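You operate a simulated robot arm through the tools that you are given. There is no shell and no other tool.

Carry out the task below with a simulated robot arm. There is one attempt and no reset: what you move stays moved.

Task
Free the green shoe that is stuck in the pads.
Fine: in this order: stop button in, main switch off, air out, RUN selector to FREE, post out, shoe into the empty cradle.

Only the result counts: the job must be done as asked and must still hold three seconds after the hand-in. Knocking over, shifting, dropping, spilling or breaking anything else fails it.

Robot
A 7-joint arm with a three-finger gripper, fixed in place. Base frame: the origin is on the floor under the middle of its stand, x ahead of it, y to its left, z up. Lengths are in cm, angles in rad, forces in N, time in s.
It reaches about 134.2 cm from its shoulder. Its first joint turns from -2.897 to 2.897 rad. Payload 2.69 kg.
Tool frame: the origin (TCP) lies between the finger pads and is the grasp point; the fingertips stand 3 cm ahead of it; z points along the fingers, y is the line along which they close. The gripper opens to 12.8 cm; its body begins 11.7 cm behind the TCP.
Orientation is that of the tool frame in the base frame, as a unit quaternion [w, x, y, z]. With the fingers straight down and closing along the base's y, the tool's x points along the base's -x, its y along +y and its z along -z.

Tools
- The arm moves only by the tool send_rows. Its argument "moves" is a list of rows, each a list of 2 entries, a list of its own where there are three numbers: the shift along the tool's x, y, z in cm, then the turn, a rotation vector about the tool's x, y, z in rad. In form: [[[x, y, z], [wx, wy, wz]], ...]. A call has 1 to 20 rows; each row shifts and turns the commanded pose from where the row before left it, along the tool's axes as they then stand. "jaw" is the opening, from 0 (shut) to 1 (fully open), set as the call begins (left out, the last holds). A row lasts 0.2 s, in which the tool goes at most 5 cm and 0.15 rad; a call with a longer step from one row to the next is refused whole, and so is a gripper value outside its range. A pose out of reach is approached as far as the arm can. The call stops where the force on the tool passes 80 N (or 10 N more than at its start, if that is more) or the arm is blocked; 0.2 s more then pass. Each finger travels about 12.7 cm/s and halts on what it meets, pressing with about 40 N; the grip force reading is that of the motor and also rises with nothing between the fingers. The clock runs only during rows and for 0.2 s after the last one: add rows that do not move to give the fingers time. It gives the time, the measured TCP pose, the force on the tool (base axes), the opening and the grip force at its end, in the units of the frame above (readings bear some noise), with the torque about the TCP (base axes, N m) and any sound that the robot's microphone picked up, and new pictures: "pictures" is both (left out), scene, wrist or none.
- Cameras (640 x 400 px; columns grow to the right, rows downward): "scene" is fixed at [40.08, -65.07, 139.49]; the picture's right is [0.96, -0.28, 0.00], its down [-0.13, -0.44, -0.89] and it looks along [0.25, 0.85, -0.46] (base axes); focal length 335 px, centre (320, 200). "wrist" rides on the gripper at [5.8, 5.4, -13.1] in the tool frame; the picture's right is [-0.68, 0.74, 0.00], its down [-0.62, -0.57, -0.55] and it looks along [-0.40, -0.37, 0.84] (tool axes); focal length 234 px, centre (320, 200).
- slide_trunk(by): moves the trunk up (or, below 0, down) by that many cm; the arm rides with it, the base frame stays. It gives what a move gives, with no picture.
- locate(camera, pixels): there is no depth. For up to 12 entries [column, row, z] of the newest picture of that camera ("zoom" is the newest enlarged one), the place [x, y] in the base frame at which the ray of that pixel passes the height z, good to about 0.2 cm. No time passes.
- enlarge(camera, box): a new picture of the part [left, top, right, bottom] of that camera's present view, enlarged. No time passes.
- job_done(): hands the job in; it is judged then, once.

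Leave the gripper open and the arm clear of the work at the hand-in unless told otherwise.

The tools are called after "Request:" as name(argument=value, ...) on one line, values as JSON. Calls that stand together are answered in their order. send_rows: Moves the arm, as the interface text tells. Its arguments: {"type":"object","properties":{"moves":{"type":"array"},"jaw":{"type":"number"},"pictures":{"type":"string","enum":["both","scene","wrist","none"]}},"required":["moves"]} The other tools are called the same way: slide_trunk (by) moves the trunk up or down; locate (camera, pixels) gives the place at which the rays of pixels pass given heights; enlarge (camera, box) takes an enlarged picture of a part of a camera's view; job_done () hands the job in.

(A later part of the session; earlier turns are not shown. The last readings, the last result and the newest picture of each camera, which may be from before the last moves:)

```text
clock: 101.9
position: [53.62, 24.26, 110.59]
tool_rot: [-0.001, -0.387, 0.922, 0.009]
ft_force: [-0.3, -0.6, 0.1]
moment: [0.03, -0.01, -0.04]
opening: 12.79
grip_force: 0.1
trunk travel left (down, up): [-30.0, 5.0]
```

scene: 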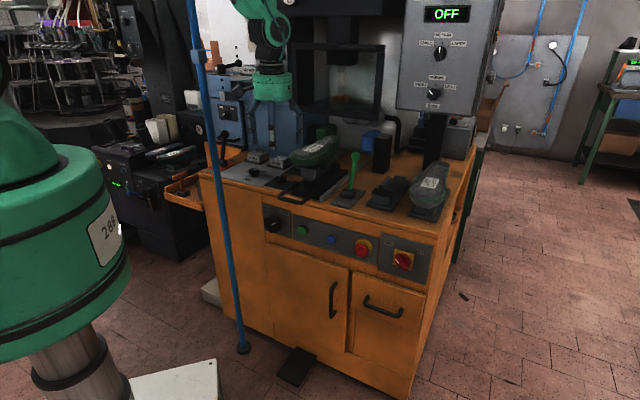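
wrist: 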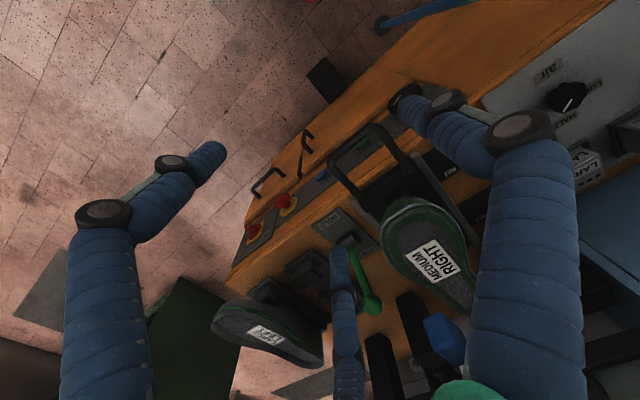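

Shoe and both cradles are in view. Enlarge for planning.

Request:
enlarge(camera="wrist", box=[350, 170, 500, 320])

Request:
enlarge(camera="wrist", box=[200, 220, 360, 370])

Request:
enlarge(camera="scene", box=[280, 120, 360, 210])

Request:
enlarge(camera="scene", box=[355, 140, 465, 225])

```text
2.67 times, centred on (425, 245) of wrist
```

zoom: 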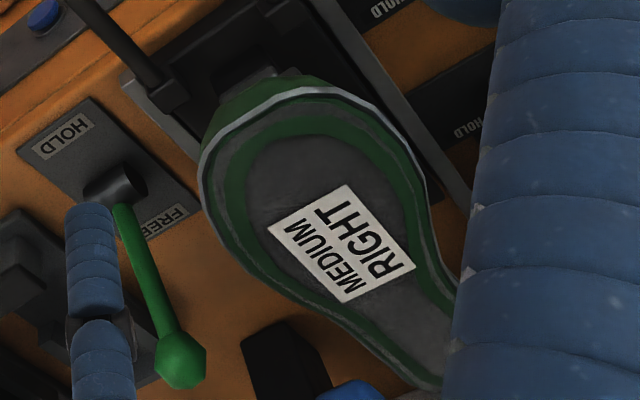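

```text
2.67 times, centred on (280, 295) of wrist
```

zoom: 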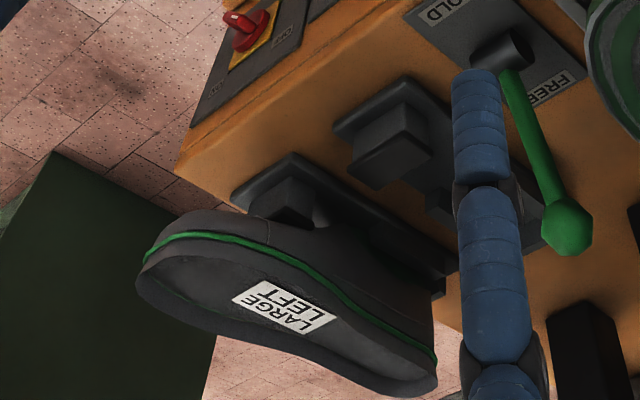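

```text
4.44 times, centred on (320, 165) of scene
```

zoom: 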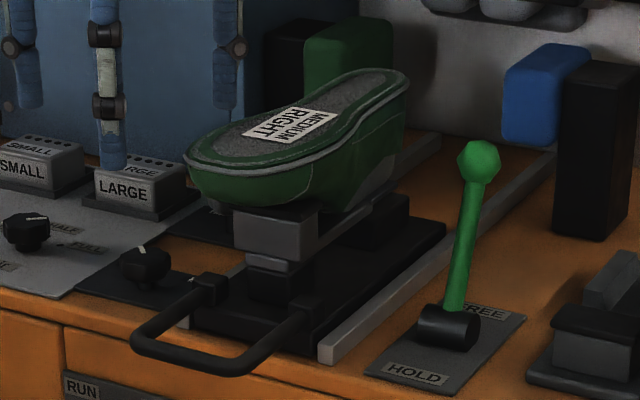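

```text
4.71 times, centred on (410, 182) of scene
```

zoom: 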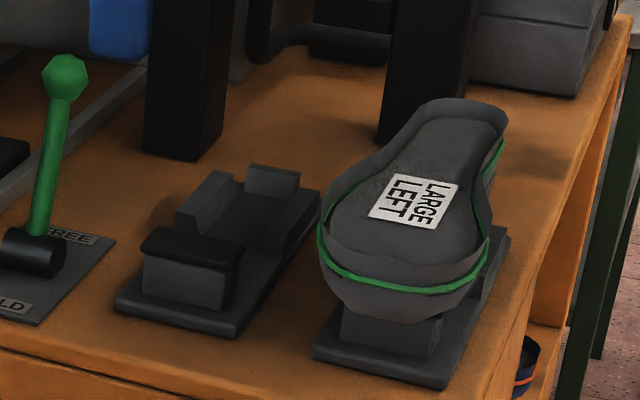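

Let me zoom further on how the shoe sits on the carriage (toe block and heel cup), and on the empty cradle.

Request:
enlarge(camera="scene", box=[305, 130, 355, 185])

Request:
enlarge(camera="scene", box=[365, 165, 430, 215])

Request:
enlarge(camera="scene", box=[405, 155, 460, 225])

Request:
enlarge(camera="wrist", box=[270, 240, 350, 320])

```text
7.27 times, centred on (330, 158) of scene
```

zoom: 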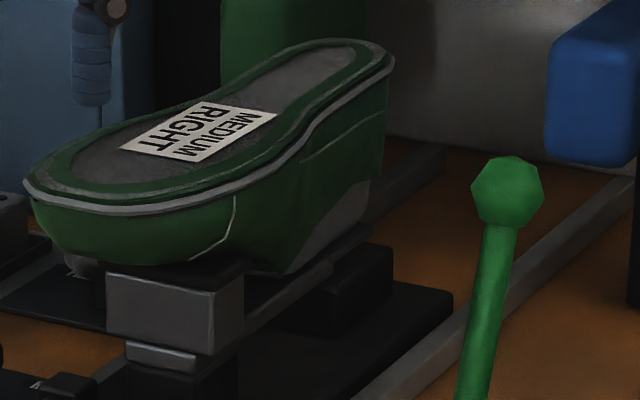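

```text
8.00 times, centred on (398, 190) of scene
```

zoom: 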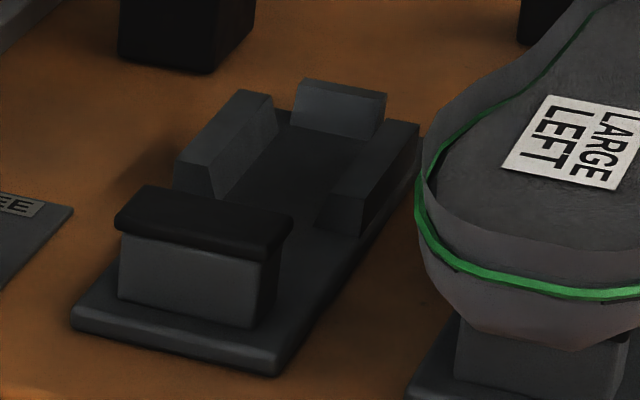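

```text
5.71 times, centred on (432, 190) of scene
```

zoom: 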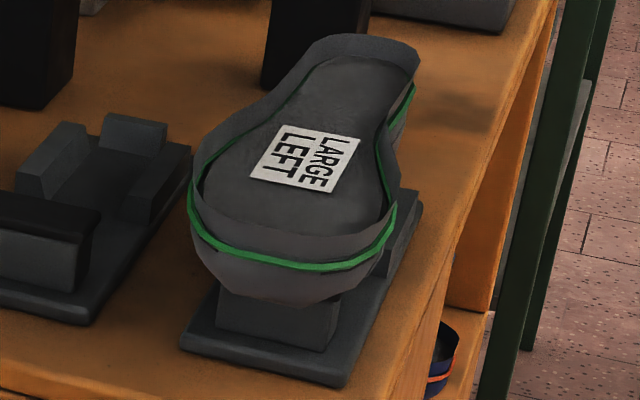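

```text
5.00 times, centred on (310, 280) of wrist
```

zoom: 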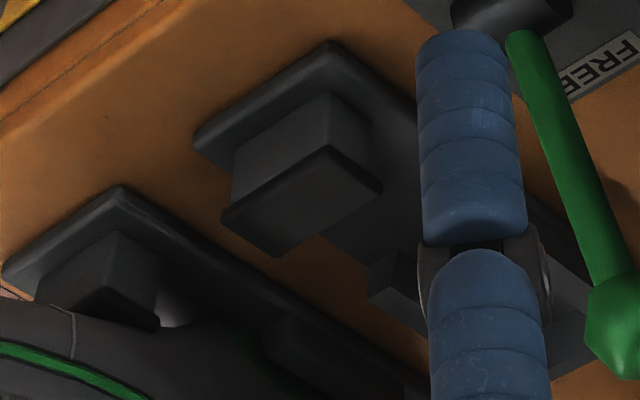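

Triangulate the cradle's front pad centre (scene (383.9,192.9), wrist (306.4,280.4)), its back wall and side walls, and the shoe on the carriage.

Request:
locate(camera="scene", pixels=[[383.9, 192.9, 88], [383.9, 192.9, 90], [383.9, 192.9, 92], [372.4, 193.1, 90], [392.8, 196.9, 90], [394.6, 193.5, 90], [375.9, 188.2, 90], [400.6, 176.6, 90], [388, 178, 90], [406, 183.5, 90]])

Request:
locate(camera="wrist", pixels=[[306.4, 280.4, 88], [306.4, 280.4, 90], [306.4, 280.4, 92], [290.4, 284.4, 90], [311, 269.4, 90], [322.4, 277.4, 90], [301.6, 291, 90]])

```text
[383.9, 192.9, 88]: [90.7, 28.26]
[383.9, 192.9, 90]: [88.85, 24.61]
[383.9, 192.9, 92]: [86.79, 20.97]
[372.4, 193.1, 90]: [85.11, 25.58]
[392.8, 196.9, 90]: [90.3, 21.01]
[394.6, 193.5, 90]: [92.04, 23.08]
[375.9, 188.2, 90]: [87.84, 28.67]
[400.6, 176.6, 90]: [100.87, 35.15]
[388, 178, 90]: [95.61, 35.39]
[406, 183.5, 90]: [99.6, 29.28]
```

```text
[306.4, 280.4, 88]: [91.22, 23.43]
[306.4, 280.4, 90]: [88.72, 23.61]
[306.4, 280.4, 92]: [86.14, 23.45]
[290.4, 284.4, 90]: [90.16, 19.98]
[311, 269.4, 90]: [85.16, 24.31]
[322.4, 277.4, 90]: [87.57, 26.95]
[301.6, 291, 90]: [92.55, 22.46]
```

Cradle pad top centre ≈ (88.4, 23.8, 90.4), i.e. u 45.7, d 79.3. Now the shoe's present label centre, toe and heel.

Request:
locate(camera="scene", pixels=[[313.2, 148.5, 101], [313.2, 148.5, 102], [313.2, 148.5, 103], [313.2, 148.5, 104], [289.8, 156.6, 102], [337.6, 137.4, 102], [300.7, 167.6, 92], [315.1, 170.7, 92], [300.7, 167.6, 94], [315.1, 170.7, 94]])

Request:
locate(camera="wrist", pixels=[[433.2, 261.1, 101], [433.2, 261.1, 102], [433.2, 261.1, 103], [433.2, 261.1, 104], [425, 203, 102], [401, 225, 102], [462, 235, 102]])

```text
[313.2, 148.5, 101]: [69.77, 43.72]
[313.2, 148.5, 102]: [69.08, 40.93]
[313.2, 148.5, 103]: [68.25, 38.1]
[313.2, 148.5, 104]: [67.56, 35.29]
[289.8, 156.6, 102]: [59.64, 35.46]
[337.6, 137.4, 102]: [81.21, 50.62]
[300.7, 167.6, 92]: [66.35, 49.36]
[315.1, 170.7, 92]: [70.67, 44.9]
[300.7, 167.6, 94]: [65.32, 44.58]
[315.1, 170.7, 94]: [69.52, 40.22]
```

```text
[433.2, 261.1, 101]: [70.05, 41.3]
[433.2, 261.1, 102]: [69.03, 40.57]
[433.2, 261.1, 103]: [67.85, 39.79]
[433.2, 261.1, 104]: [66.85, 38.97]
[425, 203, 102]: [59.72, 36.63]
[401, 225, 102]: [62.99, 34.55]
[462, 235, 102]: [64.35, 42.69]
```

Label centre ≈ (69, 40.6, 102.1); toe d≈67.7, heel d≈93. Now I want a clean view of the cradle's heel cup; shift the TCP (8.5 in, 3.8 left), tips stay 5 cm above the shoe.

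Request:
send_rows(moves=[[[-4.25, 1.9, 0], [0, 0, 0]], [[-4.25, 1.9, 0], [0, 0, 0]], [[0, 0, 0], [0, 0, 0]]])

Request:
enlarge(camera="wrist", box=[180, 190, 340, 310])

Request:
enlarge(camera="wrist", box=[160, 240, 320, 360])

```text
clock: 102.7
position: [56.63, 33.03, 110.56]
tool_rot: [0.0, -0.387, 0.922, 0.009]
ft_force: [-0.3, 0.5, 0.1]
moment: [-0.04, -0.04, -0.02]
opening: 12.81
grip_force: 0.2
trunk travel left (down, up): [-30.0, 5.0]
```

scene: 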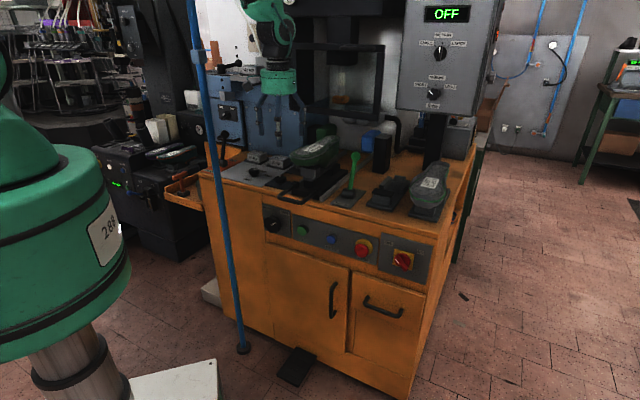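
wrist: 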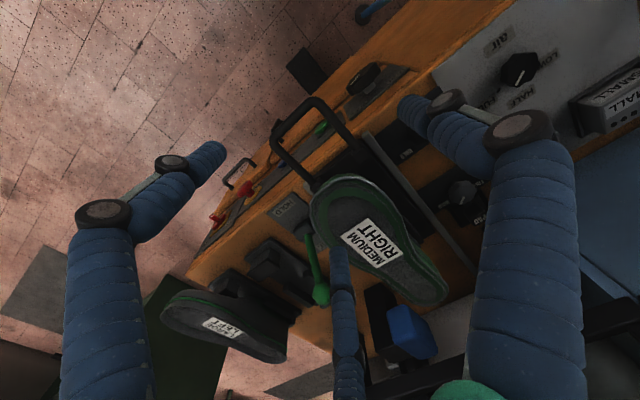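

```text
3.33 times, centred on (260, 250) of wrist
```

zoom: 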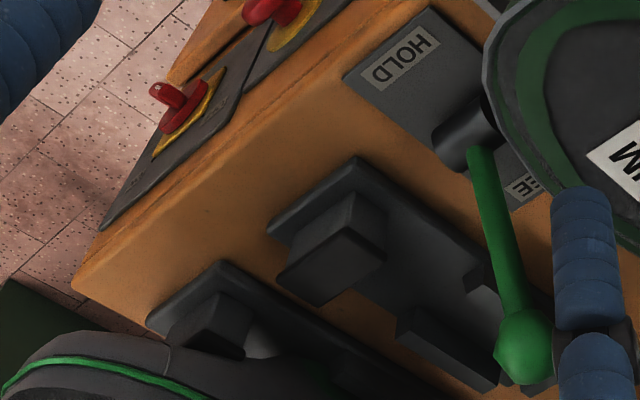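

```text
3.33 times, centred on (240, 300) of wrist
```

zoom: 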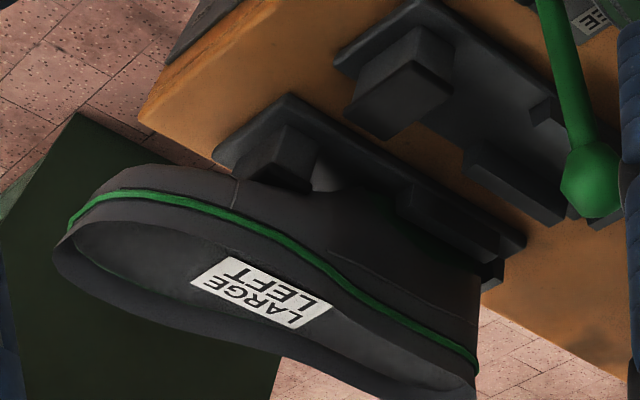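

Good view. Zoom tight on the empty cradle's walls and the shoe outline.

Request:
enlarge(camera="wrist", box=[240, 230, 330, 320])

Request:
enlarge(camera="wrist", box=[300, 160, 460, 320])

Request:
locate(camera="wrist", pixels=[[247.4, 272.5, 90.4], [269, 257.5, 90.4], [280.4, 267.4, 90.4], [259.4, 281.5, 90.4]])

```text
4.44 times, centred on (285, 275) of wrist
```

zoom: 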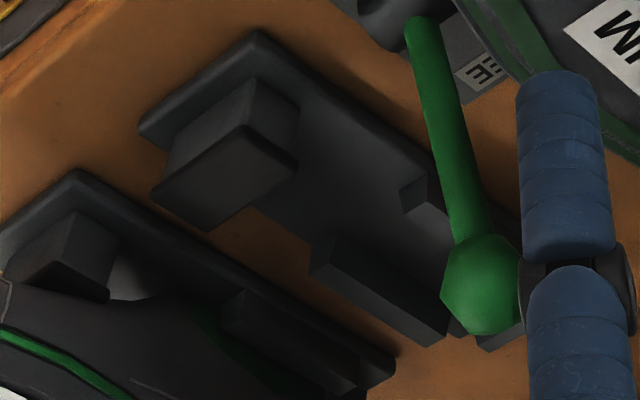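

```text
2.50 times, centred on (380, 240) of wrist
```

zoom: 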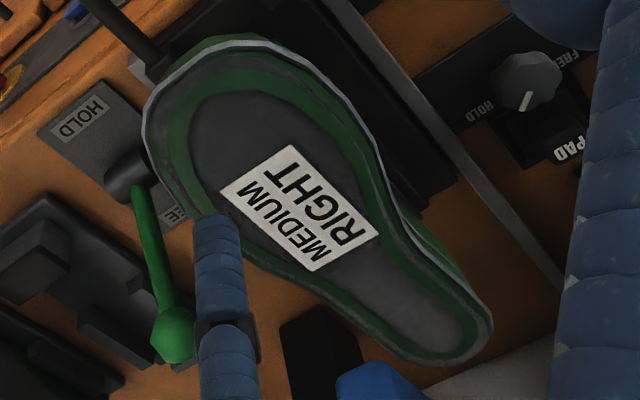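

```text
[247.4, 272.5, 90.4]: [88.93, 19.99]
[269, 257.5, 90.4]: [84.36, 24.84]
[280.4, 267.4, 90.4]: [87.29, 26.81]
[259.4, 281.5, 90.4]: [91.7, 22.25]
```

Map the shoe outline at z≈101 from the current wrist view to choose the grasp.

Request:
locate(camera="wrist", pixels=[[390, 200, 101], [402, 220, 101], [408, 238, 101], [424, 256, 101], [448, 284, 101], [432, 306, 101], [412, 300, 101], [388, 284, 101], [364, 266, 101], [330, 246, 101], [310, 208, 101], [352, 176, 101]])

Request:
enlarge(camera="wrist", box=[300, 160, 460, 320])

```text
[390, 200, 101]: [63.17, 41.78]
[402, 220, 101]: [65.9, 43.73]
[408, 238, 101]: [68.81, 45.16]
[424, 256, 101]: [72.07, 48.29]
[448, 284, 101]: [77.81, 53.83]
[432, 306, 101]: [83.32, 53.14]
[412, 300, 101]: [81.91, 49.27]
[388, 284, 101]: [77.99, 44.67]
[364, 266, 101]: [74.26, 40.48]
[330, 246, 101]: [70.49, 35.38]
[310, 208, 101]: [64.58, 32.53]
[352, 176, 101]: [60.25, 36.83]
```

```text
2.50 times, centred on (380, 240) of wrist
```

zoom: 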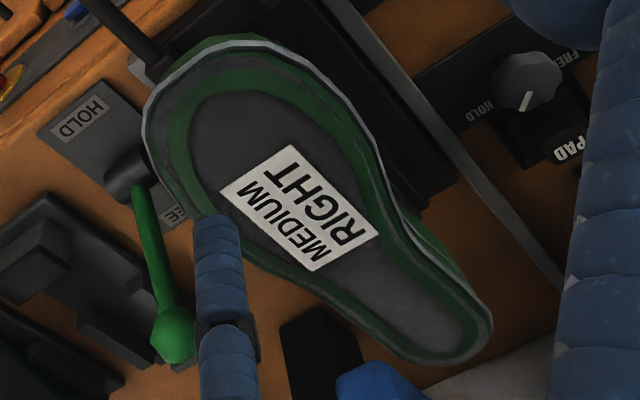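

Outline found: right side nearly straight (u 24.8→23.1), left side u≈16.7 at the waist; shoe d 66–97. Grasp at u 21.9, d 82 with a 0.085 rad yaw so both right-hand fingers lie along the straight side. Move above it first.

Request:
send_rows(moves=[[[-3.72, -1.04, 0], [0, 0, 0]], [[-3.72, -1.04, 0], [0, 0, 0]], [[-3.72, -1.04, 0], [0, 0, 0]], [[-3.72, -1.04, 0], [0, 0, 0]], [[-3.72, -1.04, 0], [0, 0, 0]], [[0, 0, 0], [0, 0, -0.085]], [[0, 0, 0], [0, 0, 0]]])

Request:
enlarge(camera="scene", box=[270, 90, 390, 190])

```text
clock: 104.3
position: [73.45, 42.78, 110.8]
tool_rot: [-0.001, -0.427, 0.904, 0.01]
ft_force: [-0.8, 0.5, 0.2]
moment: [0.03, 0.0, -0.04]
opening: 12.82
grip_force: 0.0
trunk travel left (down, up): [-30.0, 5.0]
```

scene: 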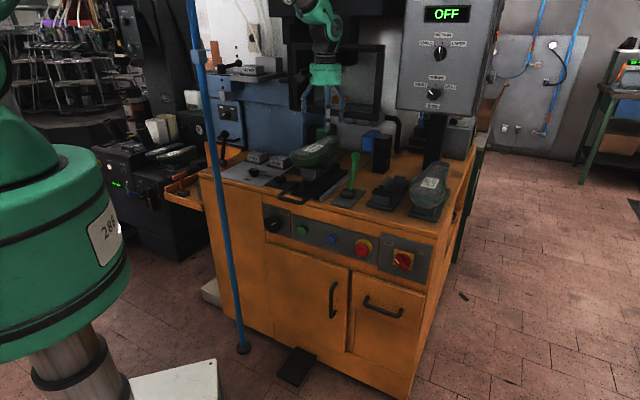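
wrist: 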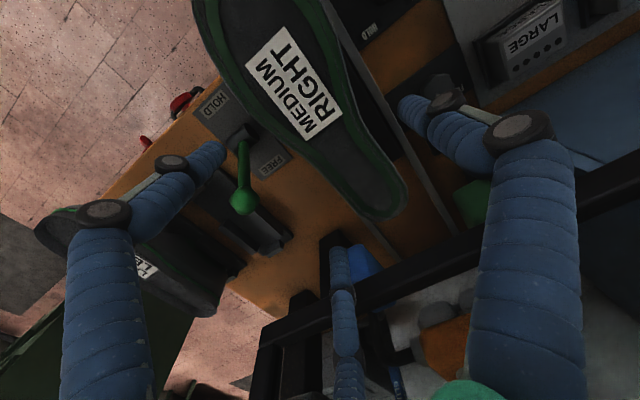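

```text
4.00 times, centred on (330, 140) of scene
```

zoom: 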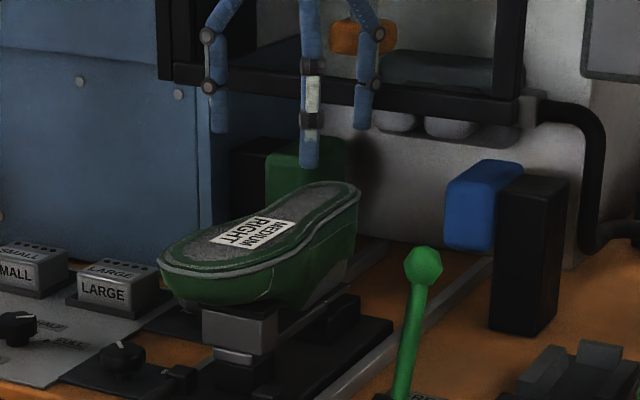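

Tool is above the grasp point. I want to check the black press frame bar near finger C (wrist (400,285), scene (336,113)) for clearance.

Request:
locate(camera="wrist", pixels=[[400, 285, 100], [400, 285, 105], [400, 285, 110], [400, 285, 115], [470, 255, 110], [300, 335, 110], [350, 262, 108], [350, 262, 100]])

Request:
locate(camera="scene", pixels=[[336, 116, 105], [336, 116, 110], [336, 116, 115], [336, 116, 120], [370, 119, 110], [370, 119, 115]])

Request:
enlarge(camera="wrist", box=[240, 200, 480, 400])

```text
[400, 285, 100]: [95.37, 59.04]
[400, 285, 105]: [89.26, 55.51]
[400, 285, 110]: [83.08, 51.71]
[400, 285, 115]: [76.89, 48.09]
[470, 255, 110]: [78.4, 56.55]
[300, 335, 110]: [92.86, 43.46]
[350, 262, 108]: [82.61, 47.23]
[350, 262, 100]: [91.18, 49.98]
```

```text
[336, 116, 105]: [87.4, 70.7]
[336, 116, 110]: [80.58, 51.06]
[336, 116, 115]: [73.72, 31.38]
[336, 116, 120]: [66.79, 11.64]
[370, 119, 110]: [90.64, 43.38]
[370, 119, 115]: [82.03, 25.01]
```

```text
2.00 times, centred on (360, 300) of wrist
```

zoom: 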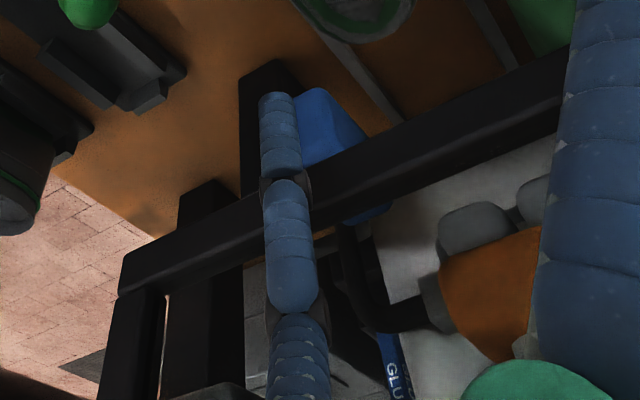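

Bar at d≈96–97, z≈109; pad corner d≈96: finger C stays below d≈91, so ≥4 cm clearance. Descend 7 cm and look.

Request:
send_rows(moves=[[[0, 0, 2.4], [0, 0, 0]], [[0, 0, 2.4], [0, 0, 0]], [[0, 0, 2.2], [0, 0, 0]], [[0, 0, 0], [0, 0, 0]]])

Request:
enlarge(camera="scene", box=[270, 90, 390, 190])

Request:
enlarge(camera="wrist", box=[140, 40, 500, 280])

```text
clock: 105.3
position: [73.06, 42.85, 103.86]
tool_rot: [0.0, -0.426, 0.905, 0.009]
ft_force: [0.0, -0.2, 0.5]
moment: [-0.04, -0.02, 0.02]
opening: 12.79
grip_force: 0.0
trunk travel left (down, up): [-30.0, 5.0]
```

scene: 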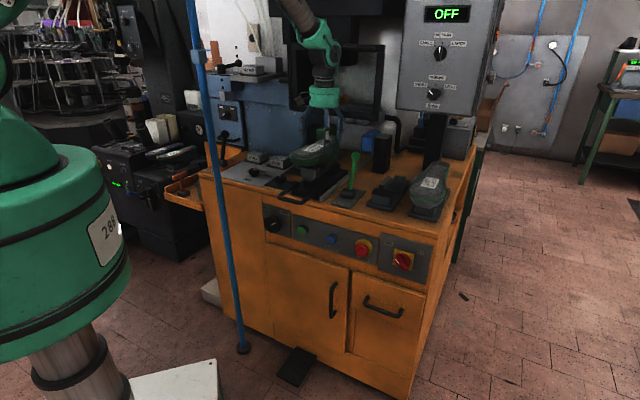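
wrist: 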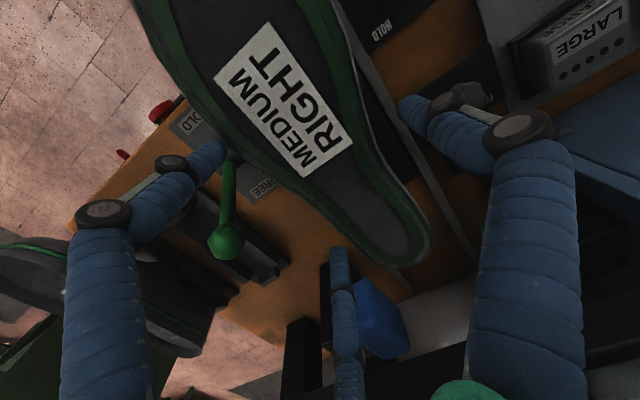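

```text
4.00 times, centred on (330, 140) of scene
```

zoom: 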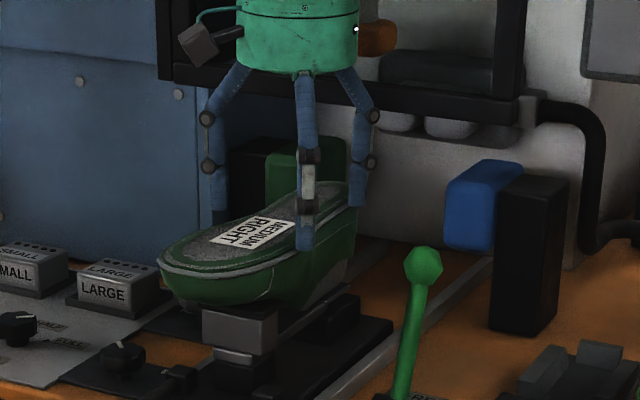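

```text
1.67 times, centred on (320, 160) of wrist
```

zoom: 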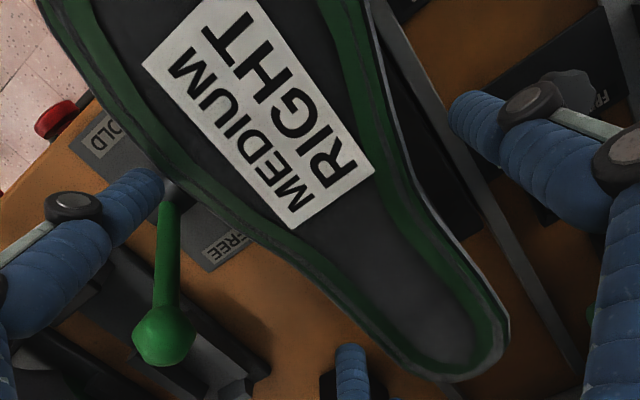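

Fingers straddle the shoe; finger B is close to the edge. Shift 0.5 cm right and lower 3.6 cm.

Request:
send_rows(moves=[[[0.04, -0.5, 0], [0, 0, 0]], [[0, 0, 1.8], [0, 0, 0]], [[0, 0, 1.8], [0, 0, 0]], [[0, 0, 0], [0, 0, 0]]])

Request:
enlarge(camera="scene", box=[270, 90, 390, 190])

Request:
enlarge(camera="wrist", box=[140, 40, 500, 280])

```text
clock: 106.3
position: [73.9, 42.46, 100.11]
tool_rot: [-0.001, -0.427, 0.904, 0.01]
ft_force: [-0.2, 0.0, 0.4]
moment: [-0.01, 0.04, 0.02]
opening: 12.77
grip_force: 0.1
trunk travel left (down, up): [-30.0, 5.0]
```

scene: 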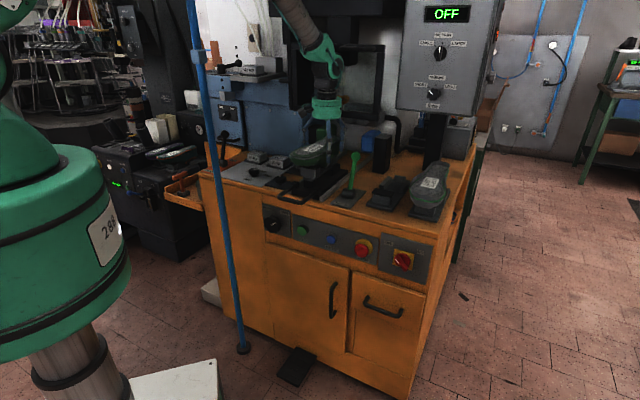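
wrist: 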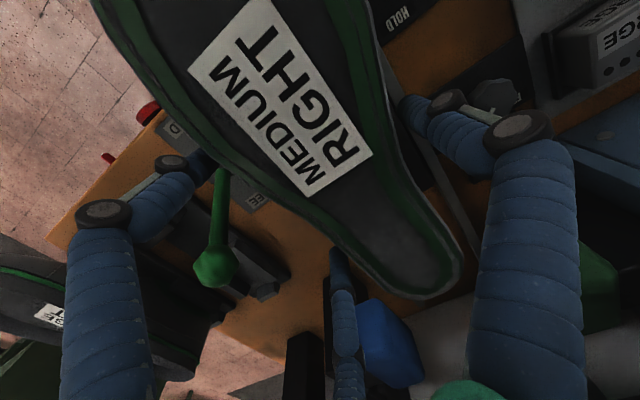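

```text
4.00 times, centred on (330, 140) of scene
```

zoom: 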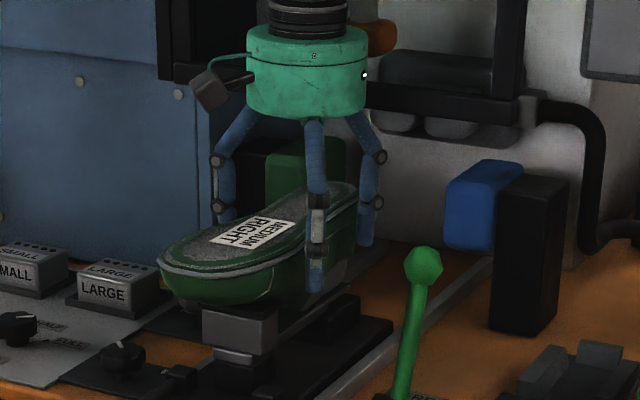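

```text
1.67 times, centred on (320, 160) of wrist
```

zoom: 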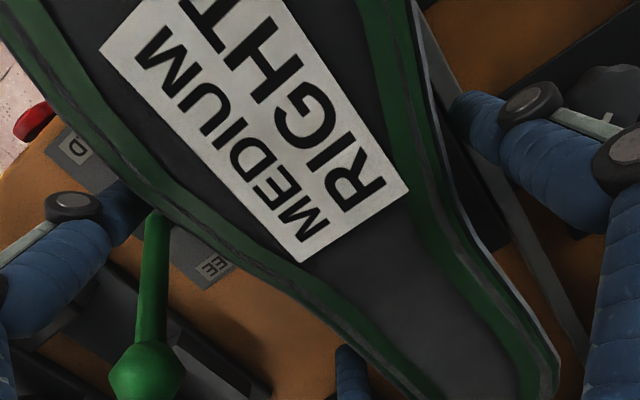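

Fingers straddle the shoe at z≈100. Close partway (0.76) and read the forces for centring.

Request:
send_rows(moves=[[[0, 0, 0], [0, 0, 0]], [[0, 0, 0], [0, 0, 0]], [[0, 0, 0], [0, 0, 0]]], jaw=0.76, pictures="wrist")

Request:
enlarge(camera="wrist", box=[140, 40, 500, 280])

```text
clock: 107.1
position: [73.86, 42.44, 100.13]
tool_rot: [0.0, -0.427, 0.904, 0.01]
ft_force: [-1.7, 1.1, 0.3]
moment: [0.02, 0.07, -0.01]
opening: 9.94
grip_force: 1.4
trunk travel left (down, up): [-30.0, 5.0]
```

wrist: 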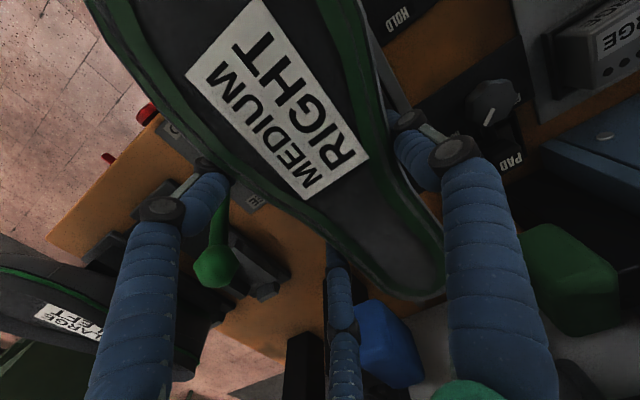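

```text
1.67 times, centred on (320, 160) of wrist
```

zoom: 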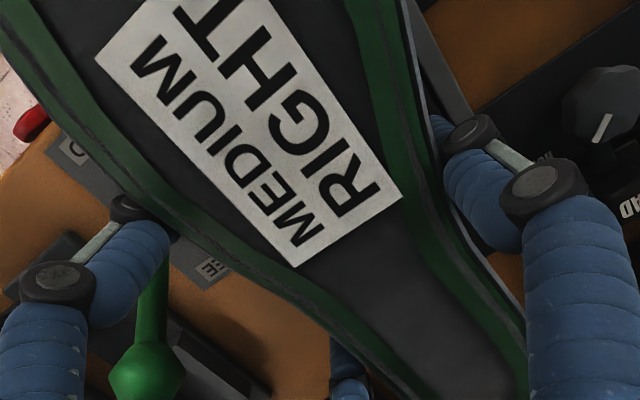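

Finger A touches first on the left. Shift 0.4 cm left, then close further.

Request:
send_rows(moves=[[[-0.017, 0.2, 0], [0, 0, 0]], [[-0.017, 0.2, 0], [0, 0, 0]], [[0, 0, 0], [0, 0, 0]]], jaw=0.76, pictures="none")

Request:
send_rows(moves=[[[0, 0, 0], [0, 0, 0]], [[0, 0, 0], [0, 0, 0]], [[0, 0, 0], [0, 0, 0]]], jaw=0.68)

Request:
enlarge(camera="wrist", box=[140, 40, 500, 280])

```text
clock: 107.9
position: [73.6, 42.7, 100.17]
tool_rot: [-0.001, -0.427, 0.904, 0.009]
ft_force: [1.2, -0.8, 0.9]
moment: [-0.06, 0.0, 0.1]
opening: 9.8
grip_force: 0.9
trunk travel left (down, up): [-30.0, 5.0]
```

```text
clock: 108.7
position: [73.54, 42.79, 100.23]
tool_rot: [0.001, -0.427, 0.904, 0.009]
ft_force: [-2.8, 2.7, 5.5]
moment: [-0.08, 0.18, 0.81]
opening: 9.52
grip_force: 40.0
trunk travel left (down, up): [-30.0, 5.0]
```

scene: 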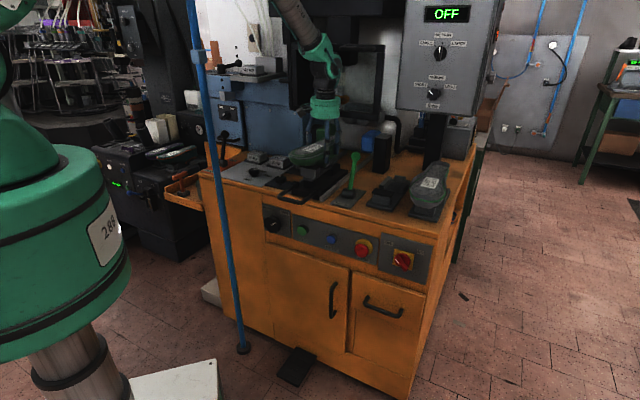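
wrist: 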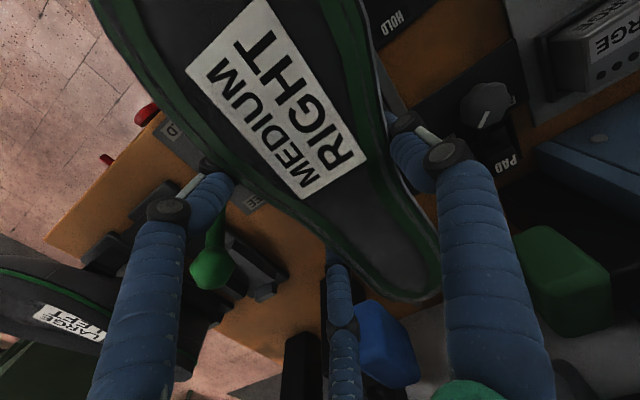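

```text
1.67 times, centred on (320, 160) of wrist
```

zoom: 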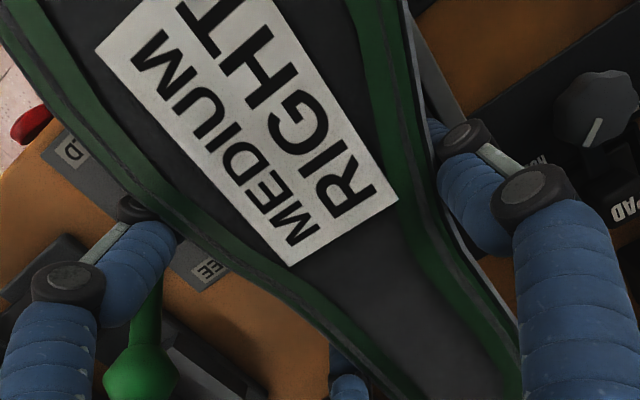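

Gripped at 40 N, net force balanced. Lift slowly 2 cm and look.

Request:
send_rows(moves=[[[0, 0, 0], [0, 0, 0]], [[0, 0, -0.3], [0, 0, 0]], [[0, 0, -0.4], [0, 0, 0]], [[0, 0, -0.5], [0, 0, 0]], [[0, 0, -0.5], [0, 0, 0]], [[0, 0, -0.3], [0, 0, 0]], [[0, 0, 0], [0, 0, 0]]], jaw=0.55)

Request:
enlarge(camera="scene", box=[270, 90, 390, 190])

Request:
enlarge(camera="wrist", box=[140, 40, 500, 280])

```text
clock: 110.3
position: [73.68, 42.78, 102.38]
tool_rot: [0.001, -0.425, 0.905, 0.009]
ft_force: [-3.5, 5.0, 7.8]
moment: [-0.19, 0.45, 0.62]
opening: 9.45
grip_force: 39.9
trunk travel left (down, up): [-30.0, 5.0]
```

scene: 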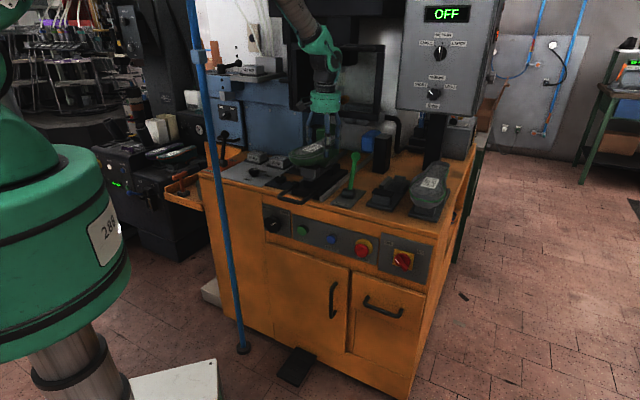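
wrist: 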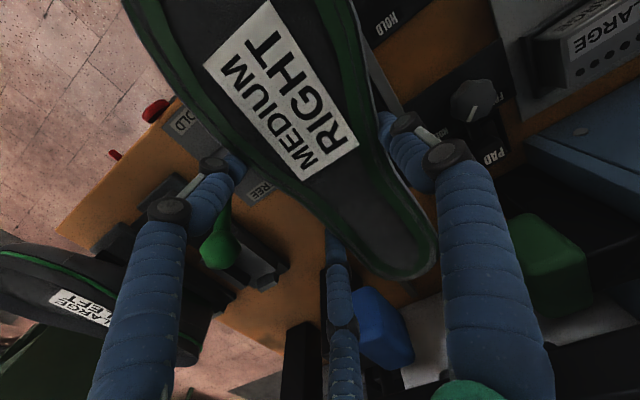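

```text
4.00 times, centred on (330, 140) of scene
```

zoom: 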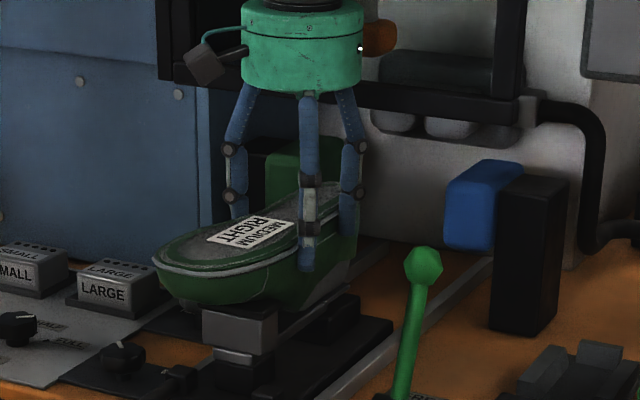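

```text
1.67 times, centred on (320, 160) of wrist
```

zoom: 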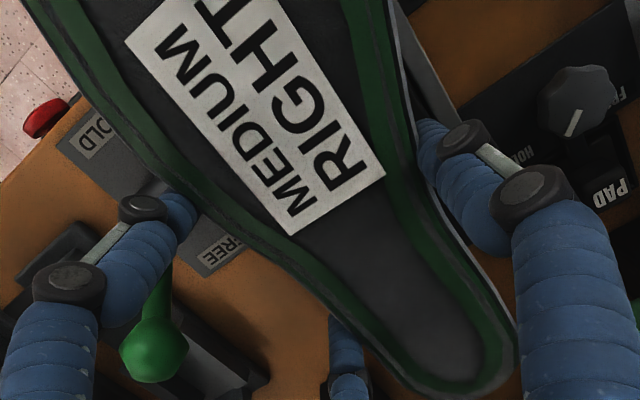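

The shoe did not rise; the fingers slid up along its sides. Reopen slightly, go lower (z≈98.8) so the tips reach well under the sole rim, and regrip with full force.

Request:
send_rows(moves=[[[0, 0, 0], [0, 0, 0]], [[0, 0, 0], [0, 0, 0]], [[0, 0, 1.2], [0, 0, 0]], [[0, 0, 1.2], [0, 0, 0]], [[0, 0, 1.2], [0, 0, 0]], [[0, 0, 0], [0, 0, 0]]], jaw=0.84)

Request:
enlarge(camera="wrist", box=[140, 40, 500, 280])

Request:
enlarge(camera="scene", box=[290, 110, 370, 180])

```text
clock: 111.7
position: [73.38, 42.87, 98.39]
tool_rot: [0.0, -0.427, 0.904, 0.009]
ft_force: [0.2, 0.1, 0.0]
moment: [-0.05, 0.0, 0.01]
opening: 10.76
grip_force: 0.1
trunk travel left (down, up): [-30.0, 5.0]
```

scene: 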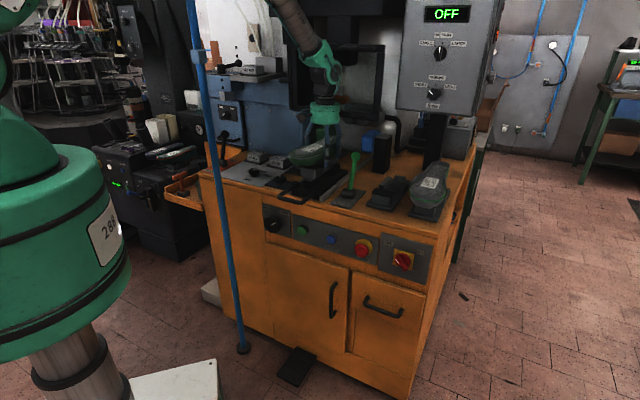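
wrist: 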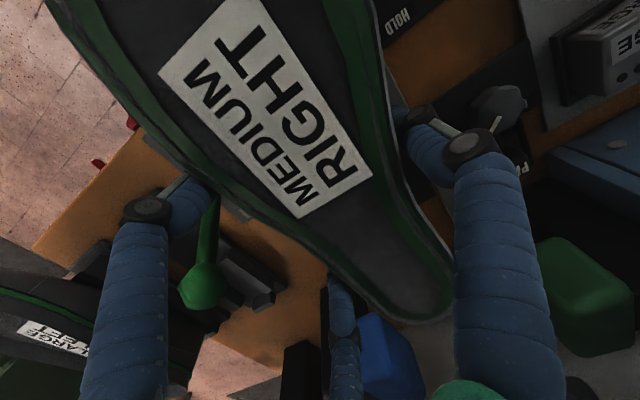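

```text
1.67 times, centred on (320, 160) of wrist
```

zoom: 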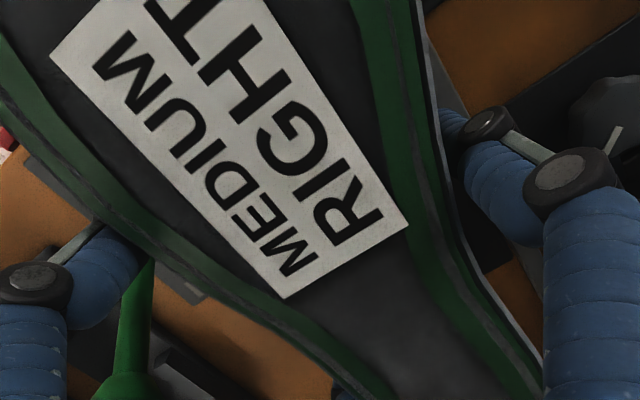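

```text
5.71 times, centred on (330, 145) of scene
```

zoom: 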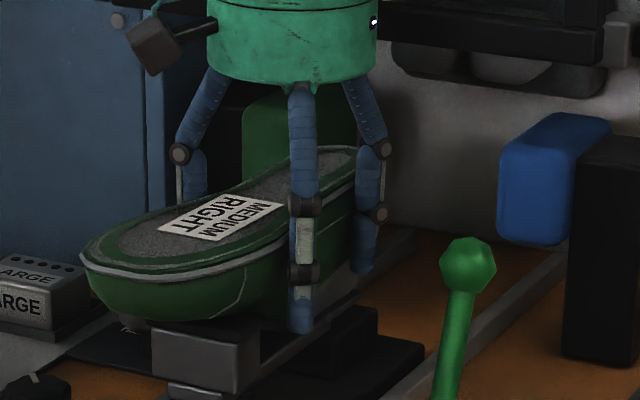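

Fingers now reach well below the rim. Close fully on the shoe.

Request:
send_rows(moves=[[[0, 0, 0], [0, 0, 0]], [[0, 0, 0], [0, 0, 0]], [[0, 0, 0], [0, 0, 0]], [[0, 0, 0], [0, 0, 0]]], jaw=0.5)

Request:
enlarge(camera="wrist", box=[140, 40, 500, 280])

Request:
enlarge(camera="scene", box=[290, 110, 370, 180])

```text
clock: 112.7
position: [73.47, 42.8, 98.62]
tool_rot: [-0.001, -0.427, 0.904, 0.009]
ft_force: [-2.7, 2.2, 5.1]
moment: [-0.41, 0.41, 0.86]
opening: 9.44
grip_force: 39.5
trunk travel left (down, up): [-30.0, 5.0]
```

scene: 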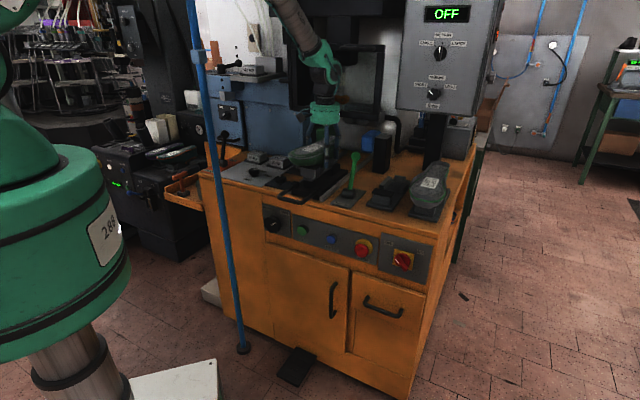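
wrist: 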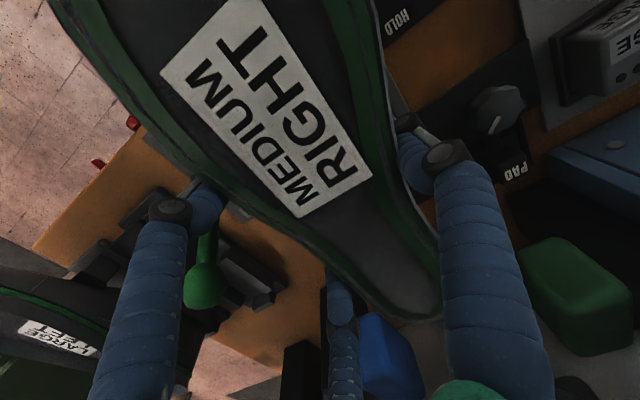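

```text
1.67 times, centred on (320, 160) of wrist
```

zoom: 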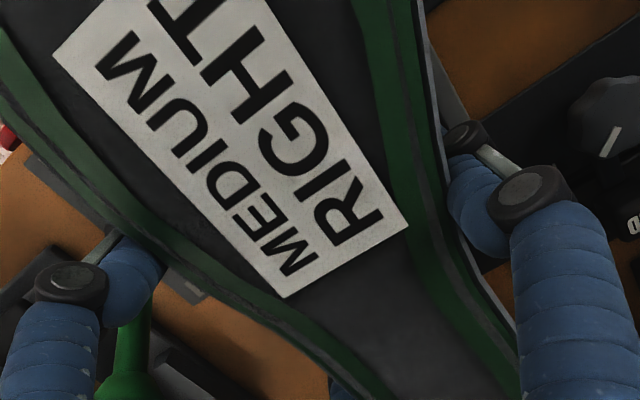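

```text
5.71 times, centred on (330, 145) of scene
```

zoom: 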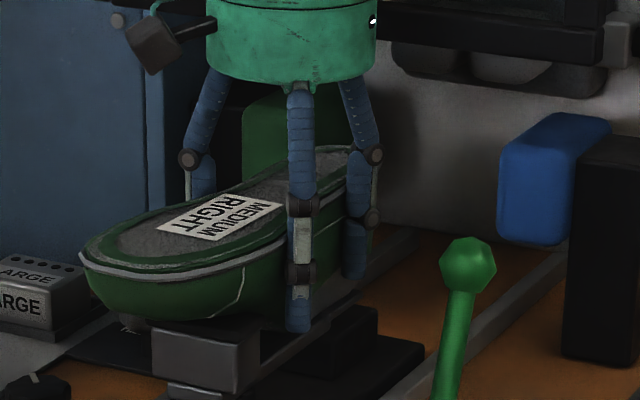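

Grip 39.5 N. Lift 0.6 cm slowly and read the force.

Request:
send_rows(moves=[[[0, 0, -0.2], [0, 0, 0]], [[0, 0, -0.2], [0, 0, 0]], [[0, 0, -0.2], [0, 0, 0]]], pictures="none")

Request:
enlarge(camera="scene", box=[290, 110, 370, 180])

Request:
enlarge(camera="wrist", box=[140, 40, 500, 280])

```text
clock: 113.5
position: [73.45, 42.93, 99.01]
tool_rot: [-0.002, -0.427, 0.904, 0.009]
ft_force: [-9.5, 7.2, -10.0]
moment: [-0.1, 0.38, 1.0]
opening: 9.4
grip_force: 39.7
trunk travel left (down, up): [-30.0, 5.0]
```

```text
5.71 times, centred on (330, 145) of scene
```

zoom: 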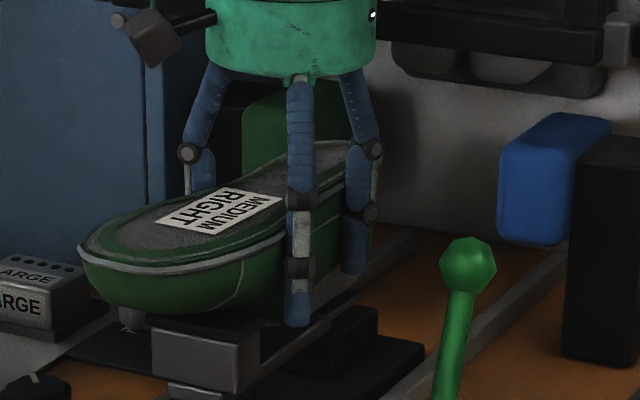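

```text
1.67 times, centred on (320, 160) of wrist
```

zoom: 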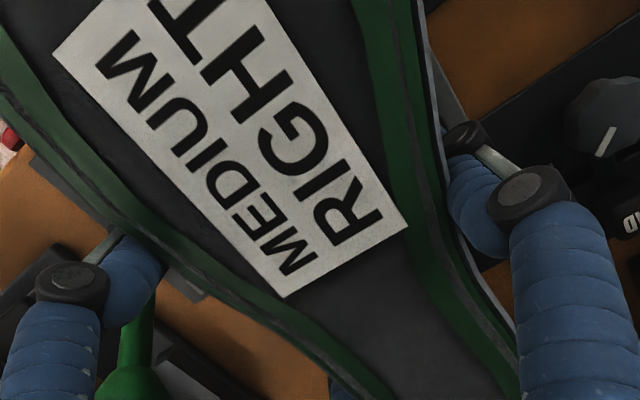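

Now the shoe moves with the gripper (label unchanged relative to fingers) and the force shows −10 N load. Continue lifting slowly.

Request:
send_rows(moves=[[[0, 0, -0.3], [0, 0, 0]], [[0, 0, -0.4], [0, 0, 0]], [[0, 0, -0.4], [0, 0, 0]], [[0, 0, -0.4], [0, 0, 0]], [[0, 0, -0.3], [0, 0, 0]], [[0, 0, 0], [0, 0, 0]]], jaw=0.3)

Request:
enlarge(camera="scene", box=[290, 110, 370, 180])

Request:
enlarge(camera="wrist", box=[140, 40, 500, 280])

```text
clock: 114.9
position: [73.58, 42.69, 100.95]
tool_rot: [-0.001, -0.426, 0.905, 0.009]
ft_force: [0.7, -0.4, -6.5]
moment: [-0.11, -0.07, -0.01]
opening: 9.36
grip_force: 39.8
trunk travel left (down, up): [-30.0, 5.0]
```

scene: 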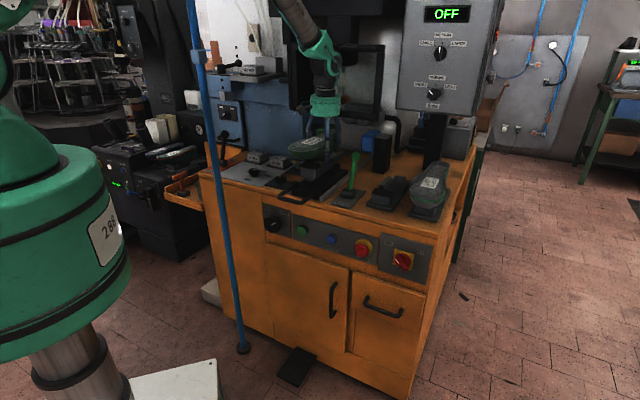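
wrist: 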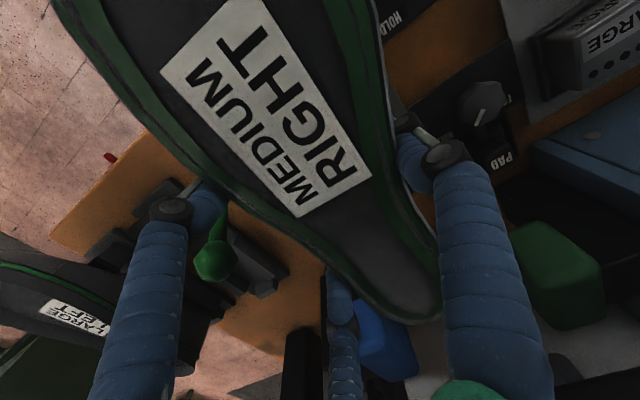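

```text
5.71 times, centred on (330, 145) of scene
```

zoom: 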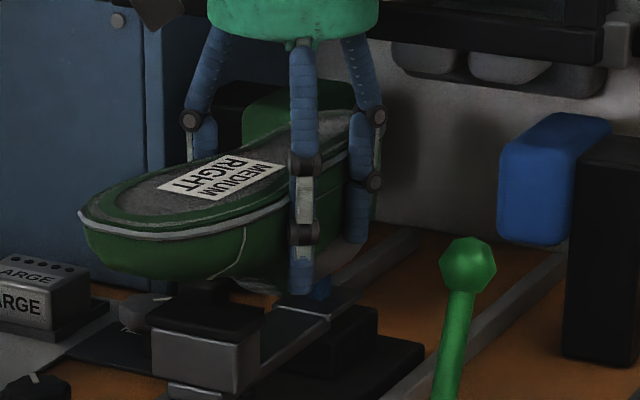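

```text
1.67 times, centred on (320, 160) of wrist
```

zoom: 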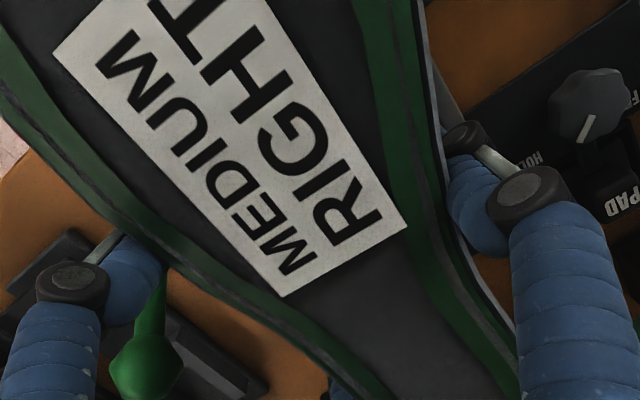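

The shoe is off (weight ≈6.5 N). The press bar is at d≈95–98, z≈107–110 and the heel reaches d≈97, so first move 4 cm toward the robot at this height, then lift.

Request:
send_rows(moves=[[[0.5, 0.043, 0], [0, 0, 0]], [[1.0, 0.085, 0], [0, 0, 0]], [[1.0, 0.085, 0], [0, 0, 0]], [[1.0, 0.085, 0], [0, 0, 0]], [[0.5, 0.043, 0], [0, 0, 0]], [[0, 0, 0], [0, 0, 0]]])

Request:
enlarge(camera="scene", box=[290, 110, 370, 180])

```text
clock: 116.3
position: [70.54, 39.84, 100.9]
tool_rot: [-0.001, -0.426, 0.904, 0.009]
ft_force: [-0.2, 1.3, 3.7]
moment: [0.9, -0.79, 0.09]
opening: 9.38
grip_force: 40.3
trunk travel left (down, up): [-30.0, 5.0]
```

scene: 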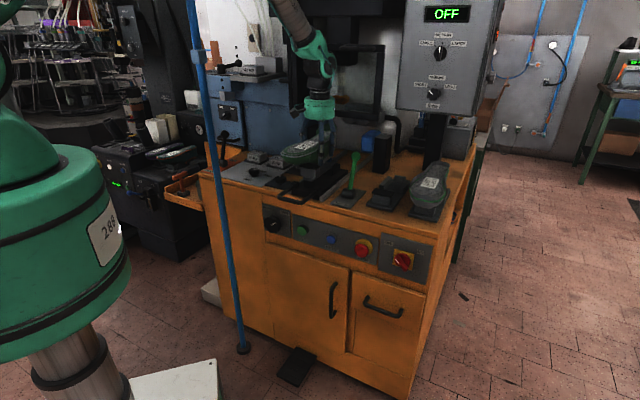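
wrist: 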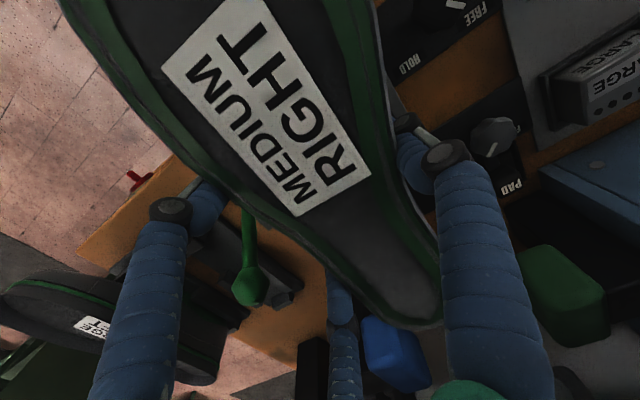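

```text
5.71 times, centred on (330, 145) of scene
```

zoom: 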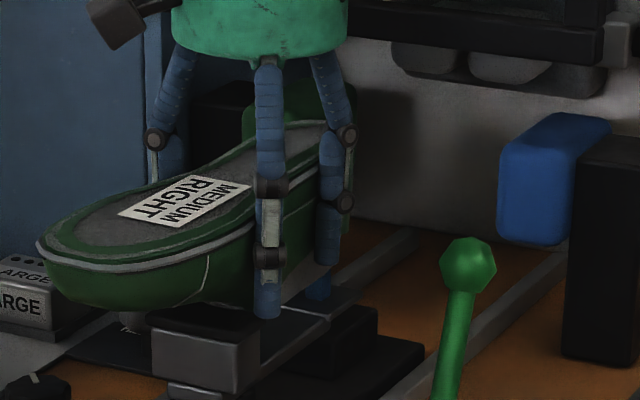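

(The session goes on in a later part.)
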